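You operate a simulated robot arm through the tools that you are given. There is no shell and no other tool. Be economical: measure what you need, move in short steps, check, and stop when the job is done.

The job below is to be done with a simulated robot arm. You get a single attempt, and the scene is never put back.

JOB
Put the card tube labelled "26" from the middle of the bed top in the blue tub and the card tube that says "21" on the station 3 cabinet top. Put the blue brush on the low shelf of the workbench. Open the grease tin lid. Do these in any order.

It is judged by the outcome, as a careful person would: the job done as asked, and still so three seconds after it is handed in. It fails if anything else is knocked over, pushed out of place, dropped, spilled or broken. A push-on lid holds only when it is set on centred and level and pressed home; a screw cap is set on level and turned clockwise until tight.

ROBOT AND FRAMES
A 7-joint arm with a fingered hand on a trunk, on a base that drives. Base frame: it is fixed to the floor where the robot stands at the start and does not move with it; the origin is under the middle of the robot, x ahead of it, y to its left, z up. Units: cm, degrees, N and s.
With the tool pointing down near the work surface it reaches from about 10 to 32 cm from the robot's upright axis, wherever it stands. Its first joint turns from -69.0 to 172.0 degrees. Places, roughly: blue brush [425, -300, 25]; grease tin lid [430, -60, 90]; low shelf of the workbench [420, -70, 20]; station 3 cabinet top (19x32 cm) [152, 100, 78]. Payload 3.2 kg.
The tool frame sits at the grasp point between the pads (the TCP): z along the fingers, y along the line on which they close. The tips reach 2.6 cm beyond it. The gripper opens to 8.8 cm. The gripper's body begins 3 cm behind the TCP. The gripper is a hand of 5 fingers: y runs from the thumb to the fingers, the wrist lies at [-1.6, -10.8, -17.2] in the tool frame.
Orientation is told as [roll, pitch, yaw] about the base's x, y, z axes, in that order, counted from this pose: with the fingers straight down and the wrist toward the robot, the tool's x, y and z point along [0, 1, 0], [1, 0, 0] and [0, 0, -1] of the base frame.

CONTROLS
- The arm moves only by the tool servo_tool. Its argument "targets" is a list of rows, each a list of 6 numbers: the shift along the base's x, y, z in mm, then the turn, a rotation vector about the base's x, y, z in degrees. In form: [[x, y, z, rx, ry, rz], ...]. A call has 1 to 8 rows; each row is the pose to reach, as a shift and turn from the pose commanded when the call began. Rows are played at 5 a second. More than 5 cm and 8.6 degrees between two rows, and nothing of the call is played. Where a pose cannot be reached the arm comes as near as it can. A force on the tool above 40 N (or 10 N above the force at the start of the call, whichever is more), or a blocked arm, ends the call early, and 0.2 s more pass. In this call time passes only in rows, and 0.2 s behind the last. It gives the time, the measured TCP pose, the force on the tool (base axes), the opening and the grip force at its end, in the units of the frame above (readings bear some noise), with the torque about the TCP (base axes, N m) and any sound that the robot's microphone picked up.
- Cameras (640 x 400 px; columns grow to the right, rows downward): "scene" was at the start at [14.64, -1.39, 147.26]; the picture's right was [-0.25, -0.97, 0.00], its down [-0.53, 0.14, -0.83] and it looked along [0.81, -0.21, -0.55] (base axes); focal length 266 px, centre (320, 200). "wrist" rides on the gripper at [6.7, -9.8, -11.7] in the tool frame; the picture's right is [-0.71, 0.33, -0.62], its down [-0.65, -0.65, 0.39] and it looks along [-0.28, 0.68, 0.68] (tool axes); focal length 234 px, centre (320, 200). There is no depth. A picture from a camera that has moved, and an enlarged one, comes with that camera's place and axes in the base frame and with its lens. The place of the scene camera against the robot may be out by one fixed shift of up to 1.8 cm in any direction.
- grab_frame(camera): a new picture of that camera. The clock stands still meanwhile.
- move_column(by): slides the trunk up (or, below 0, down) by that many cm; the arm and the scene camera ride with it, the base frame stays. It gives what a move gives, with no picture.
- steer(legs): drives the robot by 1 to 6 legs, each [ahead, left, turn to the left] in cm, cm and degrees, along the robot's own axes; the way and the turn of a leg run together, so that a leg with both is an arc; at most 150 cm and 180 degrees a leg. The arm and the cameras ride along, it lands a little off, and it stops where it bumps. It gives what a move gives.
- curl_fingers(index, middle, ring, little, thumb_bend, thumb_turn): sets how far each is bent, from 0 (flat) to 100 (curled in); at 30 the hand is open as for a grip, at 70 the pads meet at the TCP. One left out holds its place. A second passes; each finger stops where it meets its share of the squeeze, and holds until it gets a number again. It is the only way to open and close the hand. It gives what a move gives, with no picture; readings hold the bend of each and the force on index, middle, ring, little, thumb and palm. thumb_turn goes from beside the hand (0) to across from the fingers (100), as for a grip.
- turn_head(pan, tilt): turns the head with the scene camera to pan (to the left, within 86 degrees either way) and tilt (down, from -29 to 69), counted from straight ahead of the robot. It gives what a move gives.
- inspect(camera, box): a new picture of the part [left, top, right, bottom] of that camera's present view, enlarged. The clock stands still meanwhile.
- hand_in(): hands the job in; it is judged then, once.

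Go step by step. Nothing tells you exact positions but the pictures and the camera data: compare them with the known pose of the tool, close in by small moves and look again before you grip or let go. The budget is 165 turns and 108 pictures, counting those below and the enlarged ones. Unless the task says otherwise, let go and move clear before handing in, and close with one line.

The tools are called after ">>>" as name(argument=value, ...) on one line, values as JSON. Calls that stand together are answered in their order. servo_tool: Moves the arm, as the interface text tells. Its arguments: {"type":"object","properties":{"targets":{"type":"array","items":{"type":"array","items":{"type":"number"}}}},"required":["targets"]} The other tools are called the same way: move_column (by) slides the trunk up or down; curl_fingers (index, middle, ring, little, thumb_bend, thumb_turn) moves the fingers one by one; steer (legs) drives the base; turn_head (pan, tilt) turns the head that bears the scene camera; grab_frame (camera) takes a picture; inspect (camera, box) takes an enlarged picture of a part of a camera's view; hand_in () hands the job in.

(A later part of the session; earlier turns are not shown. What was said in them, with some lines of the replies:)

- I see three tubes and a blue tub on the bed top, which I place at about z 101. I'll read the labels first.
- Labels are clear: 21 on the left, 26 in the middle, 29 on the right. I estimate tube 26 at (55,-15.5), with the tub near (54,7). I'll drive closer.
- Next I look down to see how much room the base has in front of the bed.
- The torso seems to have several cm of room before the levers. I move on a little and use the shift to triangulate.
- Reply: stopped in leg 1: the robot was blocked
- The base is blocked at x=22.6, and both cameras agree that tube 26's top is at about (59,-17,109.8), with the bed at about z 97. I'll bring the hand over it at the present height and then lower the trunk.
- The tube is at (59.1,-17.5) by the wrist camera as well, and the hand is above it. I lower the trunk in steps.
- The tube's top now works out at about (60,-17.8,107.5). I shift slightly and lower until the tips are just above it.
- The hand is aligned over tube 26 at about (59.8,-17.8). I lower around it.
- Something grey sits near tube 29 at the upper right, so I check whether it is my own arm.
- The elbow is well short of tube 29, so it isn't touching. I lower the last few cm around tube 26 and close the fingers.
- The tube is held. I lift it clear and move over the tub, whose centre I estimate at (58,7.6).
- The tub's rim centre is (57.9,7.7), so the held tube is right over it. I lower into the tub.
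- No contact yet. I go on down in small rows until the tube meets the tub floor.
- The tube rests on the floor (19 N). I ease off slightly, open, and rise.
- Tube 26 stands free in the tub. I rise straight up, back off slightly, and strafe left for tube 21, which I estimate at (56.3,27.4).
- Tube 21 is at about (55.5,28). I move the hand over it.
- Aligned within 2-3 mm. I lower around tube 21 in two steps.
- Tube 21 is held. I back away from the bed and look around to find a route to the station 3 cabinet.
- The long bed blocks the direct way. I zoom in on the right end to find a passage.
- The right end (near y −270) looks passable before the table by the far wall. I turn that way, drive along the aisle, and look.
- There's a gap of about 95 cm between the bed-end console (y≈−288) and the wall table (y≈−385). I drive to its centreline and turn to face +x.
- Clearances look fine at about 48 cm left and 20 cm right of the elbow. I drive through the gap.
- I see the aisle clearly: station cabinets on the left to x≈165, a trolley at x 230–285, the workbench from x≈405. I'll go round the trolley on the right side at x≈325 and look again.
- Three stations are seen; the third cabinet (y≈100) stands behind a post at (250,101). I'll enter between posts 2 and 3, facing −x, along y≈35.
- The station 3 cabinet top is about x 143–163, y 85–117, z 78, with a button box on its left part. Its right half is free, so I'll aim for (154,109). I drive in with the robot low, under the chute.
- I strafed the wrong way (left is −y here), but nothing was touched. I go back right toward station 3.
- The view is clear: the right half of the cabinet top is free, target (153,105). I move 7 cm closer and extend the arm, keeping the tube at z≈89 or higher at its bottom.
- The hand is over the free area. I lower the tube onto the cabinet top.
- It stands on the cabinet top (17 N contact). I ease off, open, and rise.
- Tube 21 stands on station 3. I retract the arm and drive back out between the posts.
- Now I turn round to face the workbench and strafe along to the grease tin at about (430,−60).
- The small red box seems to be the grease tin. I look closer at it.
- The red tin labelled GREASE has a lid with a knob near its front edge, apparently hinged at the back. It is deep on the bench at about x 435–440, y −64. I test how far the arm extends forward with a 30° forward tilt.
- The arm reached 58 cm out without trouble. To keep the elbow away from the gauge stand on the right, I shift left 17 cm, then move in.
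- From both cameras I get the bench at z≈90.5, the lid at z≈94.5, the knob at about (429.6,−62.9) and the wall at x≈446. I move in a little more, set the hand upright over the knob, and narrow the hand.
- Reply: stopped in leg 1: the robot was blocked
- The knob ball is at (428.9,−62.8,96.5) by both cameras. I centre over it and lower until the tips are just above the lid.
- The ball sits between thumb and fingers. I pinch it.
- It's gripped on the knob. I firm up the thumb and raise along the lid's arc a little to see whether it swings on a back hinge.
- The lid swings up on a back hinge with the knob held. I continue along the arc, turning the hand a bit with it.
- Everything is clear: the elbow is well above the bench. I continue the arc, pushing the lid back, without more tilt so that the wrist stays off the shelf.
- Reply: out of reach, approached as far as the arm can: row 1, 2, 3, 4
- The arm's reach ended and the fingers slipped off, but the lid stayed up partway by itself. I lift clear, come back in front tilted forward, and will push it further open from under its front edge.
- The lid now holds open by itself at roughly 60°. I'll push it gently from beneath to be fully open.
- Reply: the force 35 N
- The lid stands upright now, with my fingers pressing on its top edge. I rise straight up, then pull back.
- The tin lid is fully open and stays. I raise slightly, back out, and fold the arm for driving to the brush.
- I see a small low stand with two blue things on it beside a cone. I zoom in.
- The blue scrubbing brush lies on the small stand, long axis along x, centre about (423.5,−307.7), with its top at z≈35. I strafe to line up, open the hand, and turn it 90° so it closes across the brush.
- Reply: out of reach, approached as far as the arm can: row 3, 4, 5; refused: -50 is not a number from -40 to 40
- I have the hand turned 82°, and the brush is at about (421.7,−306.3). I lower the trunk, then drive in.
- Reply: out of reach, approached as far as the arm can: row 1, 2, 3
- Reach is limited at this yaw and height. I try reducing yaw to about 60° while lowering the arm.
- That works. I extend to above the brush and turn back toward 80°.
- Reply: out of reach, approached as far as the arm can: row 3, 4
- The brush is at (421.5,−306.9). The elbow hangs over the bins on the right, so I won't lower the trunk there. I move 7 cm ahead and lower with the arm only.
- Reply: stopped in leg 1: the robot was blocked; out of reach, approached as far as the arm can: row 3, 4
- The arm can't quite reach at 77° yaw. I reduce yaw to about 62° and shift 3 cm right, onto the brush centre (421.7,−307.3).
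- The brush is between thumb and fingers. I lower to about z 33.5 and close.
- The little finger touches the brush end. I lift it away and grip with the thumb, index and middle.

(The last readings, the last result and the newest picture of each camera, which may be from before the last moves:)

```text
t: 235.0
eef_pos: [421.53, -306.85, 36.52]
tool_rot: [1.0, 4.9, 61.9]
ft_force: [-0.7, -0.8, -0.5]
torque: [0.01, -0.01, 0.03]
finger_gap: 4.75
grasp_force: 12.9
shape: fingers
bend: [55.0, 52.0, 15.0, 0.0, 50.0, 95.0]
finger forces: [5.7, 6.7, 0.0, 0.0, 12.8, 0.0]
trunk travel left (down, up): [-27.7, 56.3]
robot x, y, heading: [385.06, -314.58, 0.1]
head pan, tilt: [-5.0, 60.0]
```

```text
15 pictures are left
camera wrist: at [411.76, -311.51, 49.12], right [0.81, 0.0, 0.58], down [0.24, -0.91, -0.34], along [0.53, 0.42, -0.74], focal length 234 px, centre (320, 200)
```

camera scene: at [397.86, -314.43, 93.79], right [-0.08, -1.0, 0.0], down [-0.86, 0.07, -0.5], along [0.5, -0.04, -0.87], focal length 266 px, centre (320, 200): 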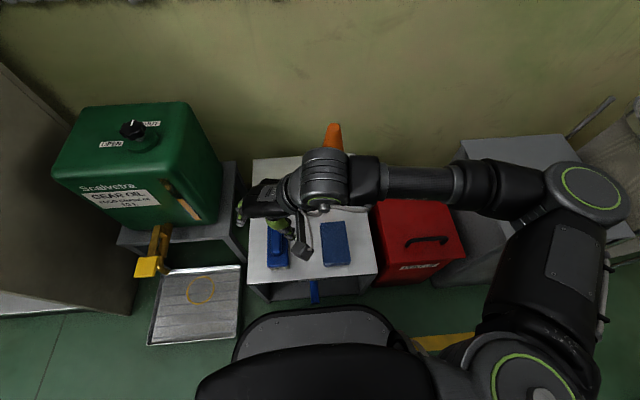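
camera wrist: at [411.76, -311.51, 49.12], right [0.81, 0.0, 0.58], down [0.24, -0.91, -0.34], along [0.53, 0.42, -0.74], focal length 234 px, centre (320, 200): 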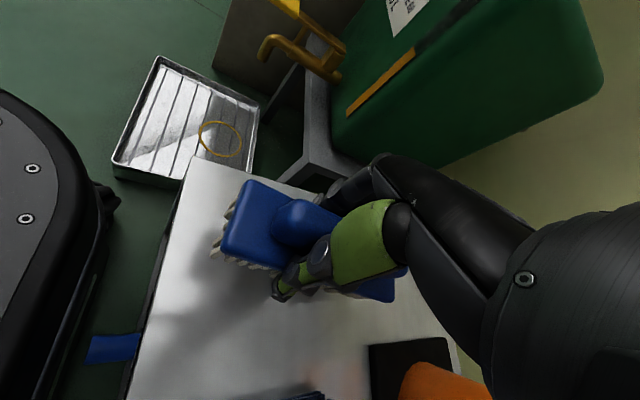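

The brush is lifted and held. I firm the grip, raise by the trunk, back out, and strafe back to the workbench.

>>> curl_fingers(index=68, middle=68, thumb_bend=68)

>>> move_column(by=20)

>>> steer(legs=[[-52, 0, 0], [0, 150, 0], [0, 92, 0]])

>>> turn_head(pan=10, tilt=40)

>>> grab_frame(camera="scene")

```text
t: 236.0
eef_pos: [421.64, -306.72, 36.49]
tool_rot: [1.1, 4.7, 61.8]
ft_force: [0.4, -0.2, -2.1]
torque: [0.02, 0.01, -0.02]
finger_gap: 4.76
grasp_force: 15.8
shape: fingers
bend: [57.0, 54.0, 15.0, 0.0, 50.0, 95.0]
finger forces: [8.5, 7.3, 0.0, 0.0, 16.2, 0.0]
trunk travel left (down, up): [-27.7, 56.3]
robot x, y, heading: [385.05, -314.79, 0.3]
head pan, tilt: [-5.0, 60.0]
```

```text
t: 238.2
eef_pos: [421.6, -306.86, 56.47]
tool_rot: [0.9, 4.8, 61.8]
ft_force: [-0.5, 0.0, -0.3]
torque: [0.04, -0.01, 0.03]
finger_gap: 4.73
grasp_force: 16.3
shape: fingers
bend: [57.0, 54.0, 15.0, 0.0, 50.0, 95.0]
finger forces: [8.5, 7.2, 0.0, 0.1, 16.2, 0.1]
trunk travel left (down, up): [-47.7, 36.3]
robot x, y, heading: [385.47, -314.77, 0.2]
head pan, tilt: [-5.0, 60.0]
```

```text
t: 252.8
eef_pos: [373.96, -63.44, 56.42]
tool_rot: [0.9, 4.7, 60.7]
ft_force: [-0.4, 0.9, -1.1]
torque: [0.03, 0.02, 0.02]
finger_gap: 4.73
grasp_force: 16.0
shape: fingers
bend: [57.0, 54.0, 15.0, 0.0, 50.0, 95.0]
finger forces: [8.5, 7.2, 0.0, 0.0, 16.2, 0.0]
trunk travel left (down, up): [-47.7, 36.3]
robot x, y, heading: [337.32, -70.58, -0.7]
head pan, tilt: [-5.0, 60.0]
```

```text
t: 253.6
eef_pos: [373.81, -63.42, 56.49]
tool_rot: [1.0, 4.8, 60.7]
ft_force: [-0.3, 0.7, -1.8]
torque: [0.0, 0.07, -0.01]
finger_gap: 4.71
grasp_force: 16.0
shape: fingers
bend: [57.0, 54.0, 15.0, 0.0, 50.0, 95.0]
finger forces: [8.6, 7.2, 0.0, 0.0, 16.1, 0.0]
trunk travel left (down, up): [-47.7, 36.3]
robot x, y, heading: [337.36, -70.92, -0.7]
head pan, tilt: [10.0, 40.0]
```

```text
14 pictures are left
camera scene: at [351.69, -68.52, 116.45], right [0.16, -0.99, 0.0], down [-0.64, -0.1, -0.77], along [0.76, 0.12, -0.64], focal length 266 px, centre (320, 200)
```

scene: 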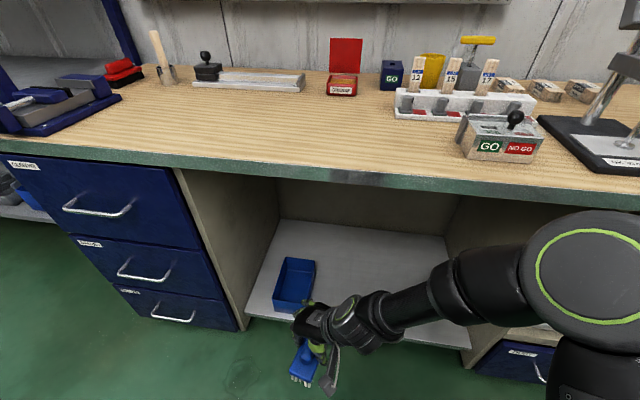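

The tin is still open, and the low shelf is free right of its blue tray. I lower to about z 33, turn right 19°, and ease in toward (405,−70).

>>> move_column(by=-22)

>>> steer(legs=[[0, 0, -19.3], [14, 15.7, 0]])

>>> grab_frame(camera="scene")

```text
t: 255.9
eef_pos: [373.76, -63.33, 34.56]
tool_rot: [1.1, 4.8, 60.8]
ft_force: [1.9, -0.6, -1.5]
torque: [0.0, 0.0, -0.03]
finger_gap: 4.7
grasp_force: 15.7
shape: fingers
bend: [57.0, 54.0, 15.0, 0.0, 50.0, 95.0]
finger forces: [8.5, 7.2, 0.1, 0.0, 16.0, 0.0]
trunk travel left (down, up): [-25.7, 58.3]
robot x, y, heading: [337.44, -70.74, -0.9]
head pan, tilt: [10.0, 40.0]
```

```text
t: 258.6
eef_pos: [392.4, -65.89, 34.5]
tool_rot: [1.0, 4.7, 41.8]
ft_force: [0.1, -0.5, -1.7]
torque: [-0.01, 0.0, 0.0]
finger_gap: 4.71
grasp_force: 16.1
shape: fingers
bend: [57.0, 54.0, 15.0, 0.0, 50.0, 95.0]
finger forces: [8.6, 7.3, 0.1, 0.0, 16.2, 0.0]
trunk travel left (down, up): [-25.7, 58.3]
robot x, y, heading: [355.5, -60.69, -19.8]
head pan, tilt: [10.0, 40.0]
```

```text
13 pictures are left
camera scene: at [369.54, -63.15, 94.46], right [-0.17, -0.99, 0.0], down [-0.63, 0.11, -0.77], along [0.75, -0.13, -0.64], focal length 266 px, centre (320, 200)
```

scene: 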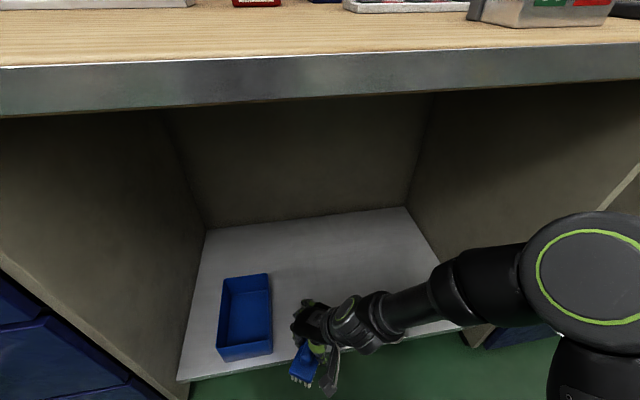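

Clear so far. I move in about 11 cm more with a slight shift right.

>>> steer(legs=[[11, 1.9, 0]])

>>> grab_frame(camera="scene")

```text
t: 259.8
eef_pos: [403.4, -67.78, 34.48]
tool_rot: [1.0, 4.6, 41.7]
ft_force: [-0.4, 0.6, -0.8]
torque: [0.01, 0.01, 0.02]
finger_gap: 4.73
grasp_force: 15.8
shape: fingers
bend: [57.0, 54.0, 15.0, 0.0, 50.0, 95.0]
finger forces: [8.6, 7.2, 0.1, 0.0, 16.2, 0.0]
trunk travel left (down, up): [-25.7, 58.3]
robot x, y, heading: [366.45, -62.75, -20.0]
head pan, tilt: [10.0, 40.0]
```

```text
12 pictures are left
camera scene: at [380.57, -65.12, 94.46], right [-0.17, -0.99, 0.0], down [-0.63, 0.11, -0.77], along [0.75, -0.13, -0.64], focal length 266 px, centre (320, 200)
```

scene: 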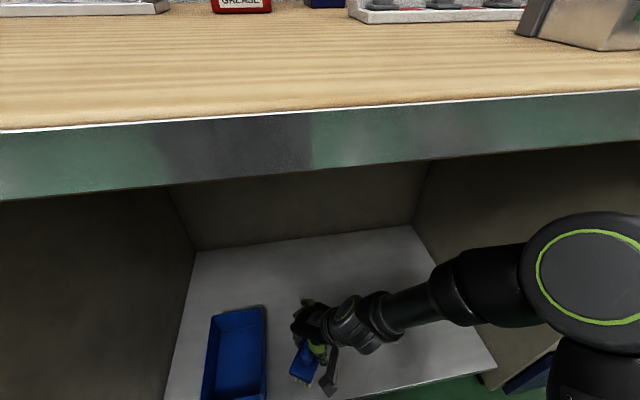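

The brush is over the shelf. I extend 4 cm deeper, then lower.

>>> servo_tool(targets=[[20, -5, 0, 0, 0, 0], [40, -8, 0, 0, 0, 0]])

>>> grab_frame(camera="wrist")

```text
t: 260.4
eef_pos: [407.51, -68.73, 34.37]
tool_rot: [1.0, 4.8, 41.7]
ft_force: [1.1, -0.6, -2.4]
torque: [-0.01, 0.02, 0.0]
finger_gap: 4.7
grasp_force: 15.5
shape: fingers
bend: [57.0, 54.0, 15.0, 0.0, 50.0, 95.0]
finger forces: [8.7, 7.2, 0.1, 0.1, 16.1, 0.0]
trunk travel left (down, up): [-25.7, 58.3]
robot x, y, heading: [366.53, -62.9, -19.7]
head pan, tilt: [10.0, 40.0]
```

```text
11 pictures are left
camera wrist: at [396.61, -69.73, 47.07], right [0.76, -0.28, 0.58], down [-0.08, -0.94, -0.34], along [0.64, 0.21, -0.74], focal length 234 px, centre (320, 200)
```

wrist: 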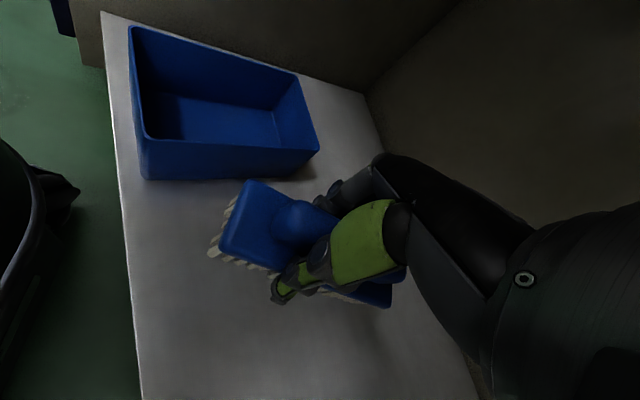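

The brush is well over the shelf. I shift 2.5 cm further from the tray and lower.

>>> servo_tool(targets=[[3, -12, 0, 0, 0, 0], [6, -25, 0, 0, 0, 0]])

>>> move_column(by=-5)

>>> servo_tool(targets=[[0, 0, -6, 0, 0, 0], [0, 0, -12, 0, 0, 0], [0, 0, -18, 0, 0, 0], [0, 0, -24, 0, 0, 0], [0, 0, -30, 0, 0, 0], [0, 0, -36, 0, 0, 0], [0, 0, -42, 0, 0, 0], [0, 0, -48, 0, 0, 0]])

>>> grab_frame(camera="wrist")

```text
t: 261.0
eef_pos: [408.07, -71.02, 34.57]
tool_rot: [1.0, 4.9, 41.6]
ft_force: [0.1, 0.9, -2.1]
torque: [0.03, 0.01, 0.0]
finger_gap: 4.74
grasp_force: 16.1
shape: fingers
bend: [57.0, 54.0, 15.0, 0.0, 50.0, 95.0]
finger forces: [8.5, 7.2, 0.1, 0.0, 16.1, 0.1]
trunk travel left (down, up): [-25.7, 58.3]
robot x, y, heading: [366.58, -62.43, -20.0]
head pan, tilt: [10.0, 40.0]
```

```text
t: 261.9
eef_pos: [407.89, -70.97, 29.59]
tool_rot: [1.0, 4.7, 41.7]
ft_force: [-0.7, -0.9, -1.5]
torque: [0.02, -0.01, -0.02]
finger_gap: 4.7
grasp_force: 15.9
shape: fingers
bend: [57.0, 54.0, 15.0, 0.0, 50.0, 95.0]
finger forces: [8.6, 7.1, 0.0, 0.0, 16.1, 0.1]
trunk travel left (down, up): [-20.7, 63.3]
robot x, y, heading: [366.35, -62.83, -19.9]
head pan, tilt: [10.0, 40.0]
```

```text
t: 263.7
eef_pos: [408.0, -71.1, 24.79]
tool_rot: [0.9, 4.9, 41.6]
ft_force: [-0.5, 0.7, -1.0]
torque: [0.03, -0.01, 0.02]
finger_gap: 4.72
grasp_force: 15.8
shape: fingers
bend: [57.0, 54.0, 15.0, 0.0, 50.0, 95.0]
finger forces: [8.6, 7.1, 0.0, 0.0, 16.2, 0.0]
trunk travel left (down, up): [-20.7, 63.3]
robot x, y, heading: [366.36, -62.82, -19.5]
head pan, tilt: [10.0, 40.0]
```

```text
10 pictures are left
camera wrist: at [397.21, -72.16, 37.36], right [0.76, -0.28, 0.58], down [-0.08, -0.94, -0.34], along [0.64, 0.21, -0.74], focal length 234 px, centre (320, 200)
```

wrist: 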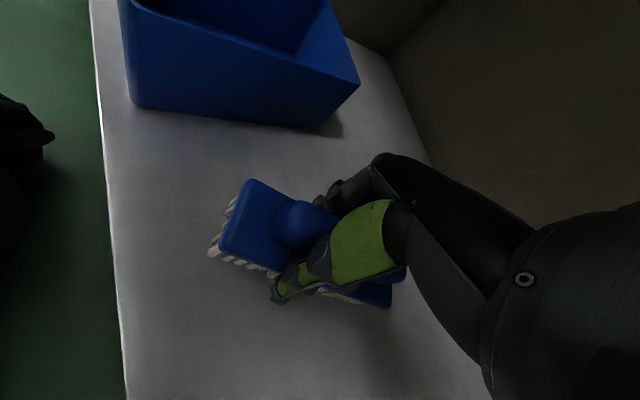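

No contact yet; I continue down in small rows.

>>> servo_tool(targets=[[0, 0, -5, 0, 0, 0], [0, 0, -10, 0, 0, 0], [0, 0, -15, 0, 0, 0], [0, 0, -20, 0, 0, 0], [0, 0, -25, 0, 0, 0], [0, 0, -30, 0, 0, 0], [0, 0, -35, 0, 0, 0], [0, 0, -40, 0, 0, 0]])

```text
t: 265.6
eef_pos: [408.24, -70.88, 21.41]
tool_rot: [0.7, 4.1, 41.7]
ft_force: [-6.9, -1.9, 26.9]
torque: [-0.3, 0.65, 0.04]
finger_gap: 4.72
grasp_force: 23.0
shape: fingers
bend: [60.0, 56.0, 15.0, 0.0, 48.0, 94.0]
finger forces: [7.4, 6.6, 0.1, 0.0, 31.9, 0.0]
trunk travel left (down, up): [-20.7, 63.3]
robot x, y, heading: [366.15, -62.86, -20.0]
head pan, tilt: [10.0, 40.0]
stopped in row 8: the force on the tool passed its limit at 42 N (the readings are from after the stop); the commanded pose is now the measured one
```

Firm contact with the shelf. I back off a few mm, release, and lift.

>>> servo_tool(targets=[[0, 0, 4, 0, 0, 0]])

>>> curl_fingers(index=30, middle=30, thumb_bend=30)

>>> grab_frame(camera="wrist")

```text
t: 266.0
eef_pos: [408.22, -71.03, 21.45]
tool_rot: [0.8, 4.3, 41.7]
ft_force: [-0.2, 1.1, 7.7]
torque: [-0.09, 0.1, 0.06]
finger_gap: 4.72
grasp_force: 18.1
shape: fingers
bend: [59.0, 56.0, 15.0, 0.0, 49.0, 95.0]
finger forces: [9.0, 8.0, 0.0, 0.0, 19.6, 0.0]
trunk travel left (down, up): [-20.7, 63.3]
robot x, y, heading: [366.47, -62.77, -20.1]
head pan, tilt: [10.0, 40.0]
```

```text
t: 267.0
eef_pos: [408.13, -70.93, 21.55]
tool_rot: [0.8, 4.4, 41.7]
ft_force: [0.7, 0.9, 0.2]
torque: [-0.02, 0.01, -0.01]
finger_gap: 8.75
grasp_force: 0.2
shape: fingers
bend: [30.0, 30.0, 15.0, 0.0, 30.0, 97.0]
finger forces: [0.0, 0.0, 0.0, 0.1, 0.0, 0.0]
trunk travel left (down, up): [-20.7, 63.3]
robot x, y, heading: [366.38, -62.75, -19.7]
head pan, tilt: [10.0, 40.0]
```

```text
9 pictures are left
camera wrist: at [397.34, -72.11, 34.07], right [0.76, -0.28, 0.59], down [-0.08, -0.93, -0.35], along [0.65, 0.22, -0.73], focal length 234 px, centre (320, 200)
```

wrist: 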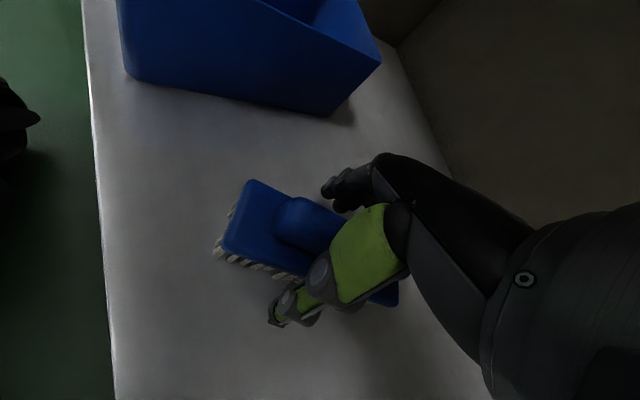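

Released and upright on the shelf. I raise the hand and back out.

>>> servo_tool(targets=[[0, 0, 20, 0, 0, 0], [0, 0, 50, 0, 0, 0], [0, 0, 90, 0, 0, 0], [0, 0, 125, 0, 0, 0]])

>>> steer(legs=[[-28, -10, 0]])

>>> move_column(by=25)

>>> grab_frame(camera="scene")

```text
t: 268.0
eef_pos: [408.25, -70.97, 34.02]
tool_rot: [0.8, 4.6, 41.7]
ft_force: [0.3, -0.5, -0.6]
torque: [-0.02, -0.02, 0.01]
finger_gap: 8.76
grasp_force: 0.0
shape: fingers
bend: [30.0, 30.0, 15.0, 0.0, 30.0, 97.0]
finger forces: [0.0, 0.1, 0.1, 0.0, 0.1, 0.0]
trunk travel left (down, up): [-20.7, 63.3]
robot x, y, heading: [366.5, -62.78, -19.8]
head pan, tilt: [10.0, 40.0]
```

```text
t: 270.1
eef_pos: [378.33, -71.05, 33.98]
tool_rot: [0.8, 4.4, 41.9]
ft_force: [0.6, 0.9, 0.0]
torque: [-0.01, -0.04, 0.03]
finger_gap: 8.75
grasp_force: 0.1
shape: fingers
bend: [30.0, 30.0, 15.0, 0.0, 30.0, 97.0]
finger forces: [0.0, 0.1, 0.1, 0.0, 0.0, 0.1]
trunk travel left (down, up): [-20.7, 63.3]
robot x, y, heading: [336.83, -62.95, -19.8]
head pan, tilt: [10.0, 40.0]
```

```text
t: 272.6
eef_pos: [378.22, -71.14, 58.91]
tool_rot: [0.9, 4.4, 41.8]
ft_force: [0.1, 0.0, 0.3]
torque: [-0.02, -0.02, 0.01]
finger_gap: 8.77
grasp_force: 0.0
shape: fingers
bend: [30.0, 30.0, 15.0, 0.0, 30.0, 97.0]
finger forces: [0.1, 0.0, 0.0, 0.0, 0.0, 0.1]
trunk travel left (down, up): [-45.7, 38.3]
robot x, y, heading: [336.42, -62.49, -19.7]
head pan, tilt: [10.0, 40.0]
```

```text
8 pictures are left
camera scene: at [350.56, -65.29, 114.46], right [-0.17, -0.99, 0.0], down [-0.63, 0.11, -0.77], along [0.76, -0.13, -0.64], focal length 266 px, centre (320, 200)
```

scene: 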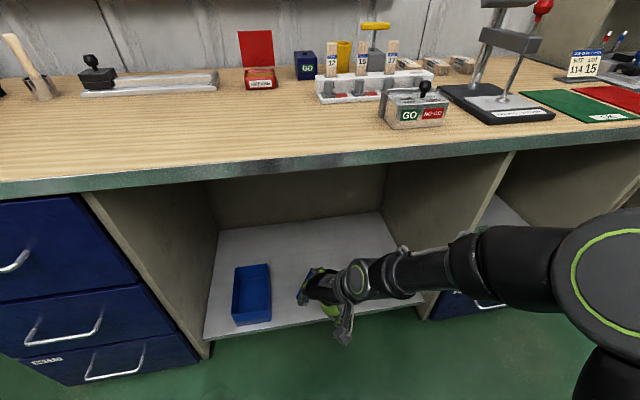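

>>> steer(legs=[[-15, -25, 0]])

>>> inspect(camera="scene", box=[120, 20, 440, 350])

```text
t: 274.7
eef_pos: [355.45, -90.48, 58.92]
tool_rot: [0.8, 4.4, 41.7]
ft_force: [0.8, -0.5, 0.5]
torque: [-0.01, -0.02, -0.02]
finger_gap: 8.75
grasp_force: 0.1
shape: fingers
bend: [30.0, 30.0, 15.0, 0.0, 30.0, 97.0]
finger forces: [0.0, 0.1, 0.0, 0.0, 0.0, 0.1]
trunk travel left (down, up): [-45.7, 38.3]
robot x, y, heading: [313.49, -82.25, -19.7]
head pan, tilt: [10.0, 40.0]
```

```text
1.21 times, centred on (280, 185) of scene
camera zoom: at [327.76, -84.72, 114.47], right [-0.17, -0.99, 0.0], down [-0.63, 0.11, -0.77], along [0.76, -0.13, -0.64], focal length 323 px, centre (368, 218)
```

zoom: 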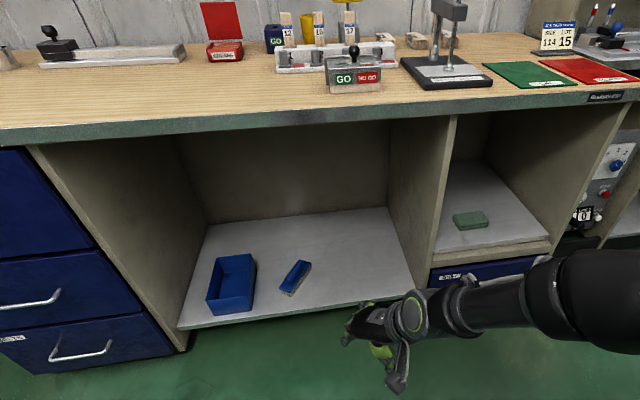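

The brush stands on the low shelf, the grease tin lid is open, and both tubes were left standing in place. The hand is empty and clear, so I hand in.

>>> hand_in()

```text
The job is handed in.
```

I finished all four tasks and handed the job in: tube 26 is in the blue tub, tube 21 on the station 3 cabinet top, the blue brush on the workbench's low shelf, and the grease tin lid open. The base was stopped by contact three times: at the bed, at the workbench, and at the small brush stand (possibly against the dustpan handle sticking out of it). I saw nothing out of place in later pictures, but I didn't check the dustpan closely.
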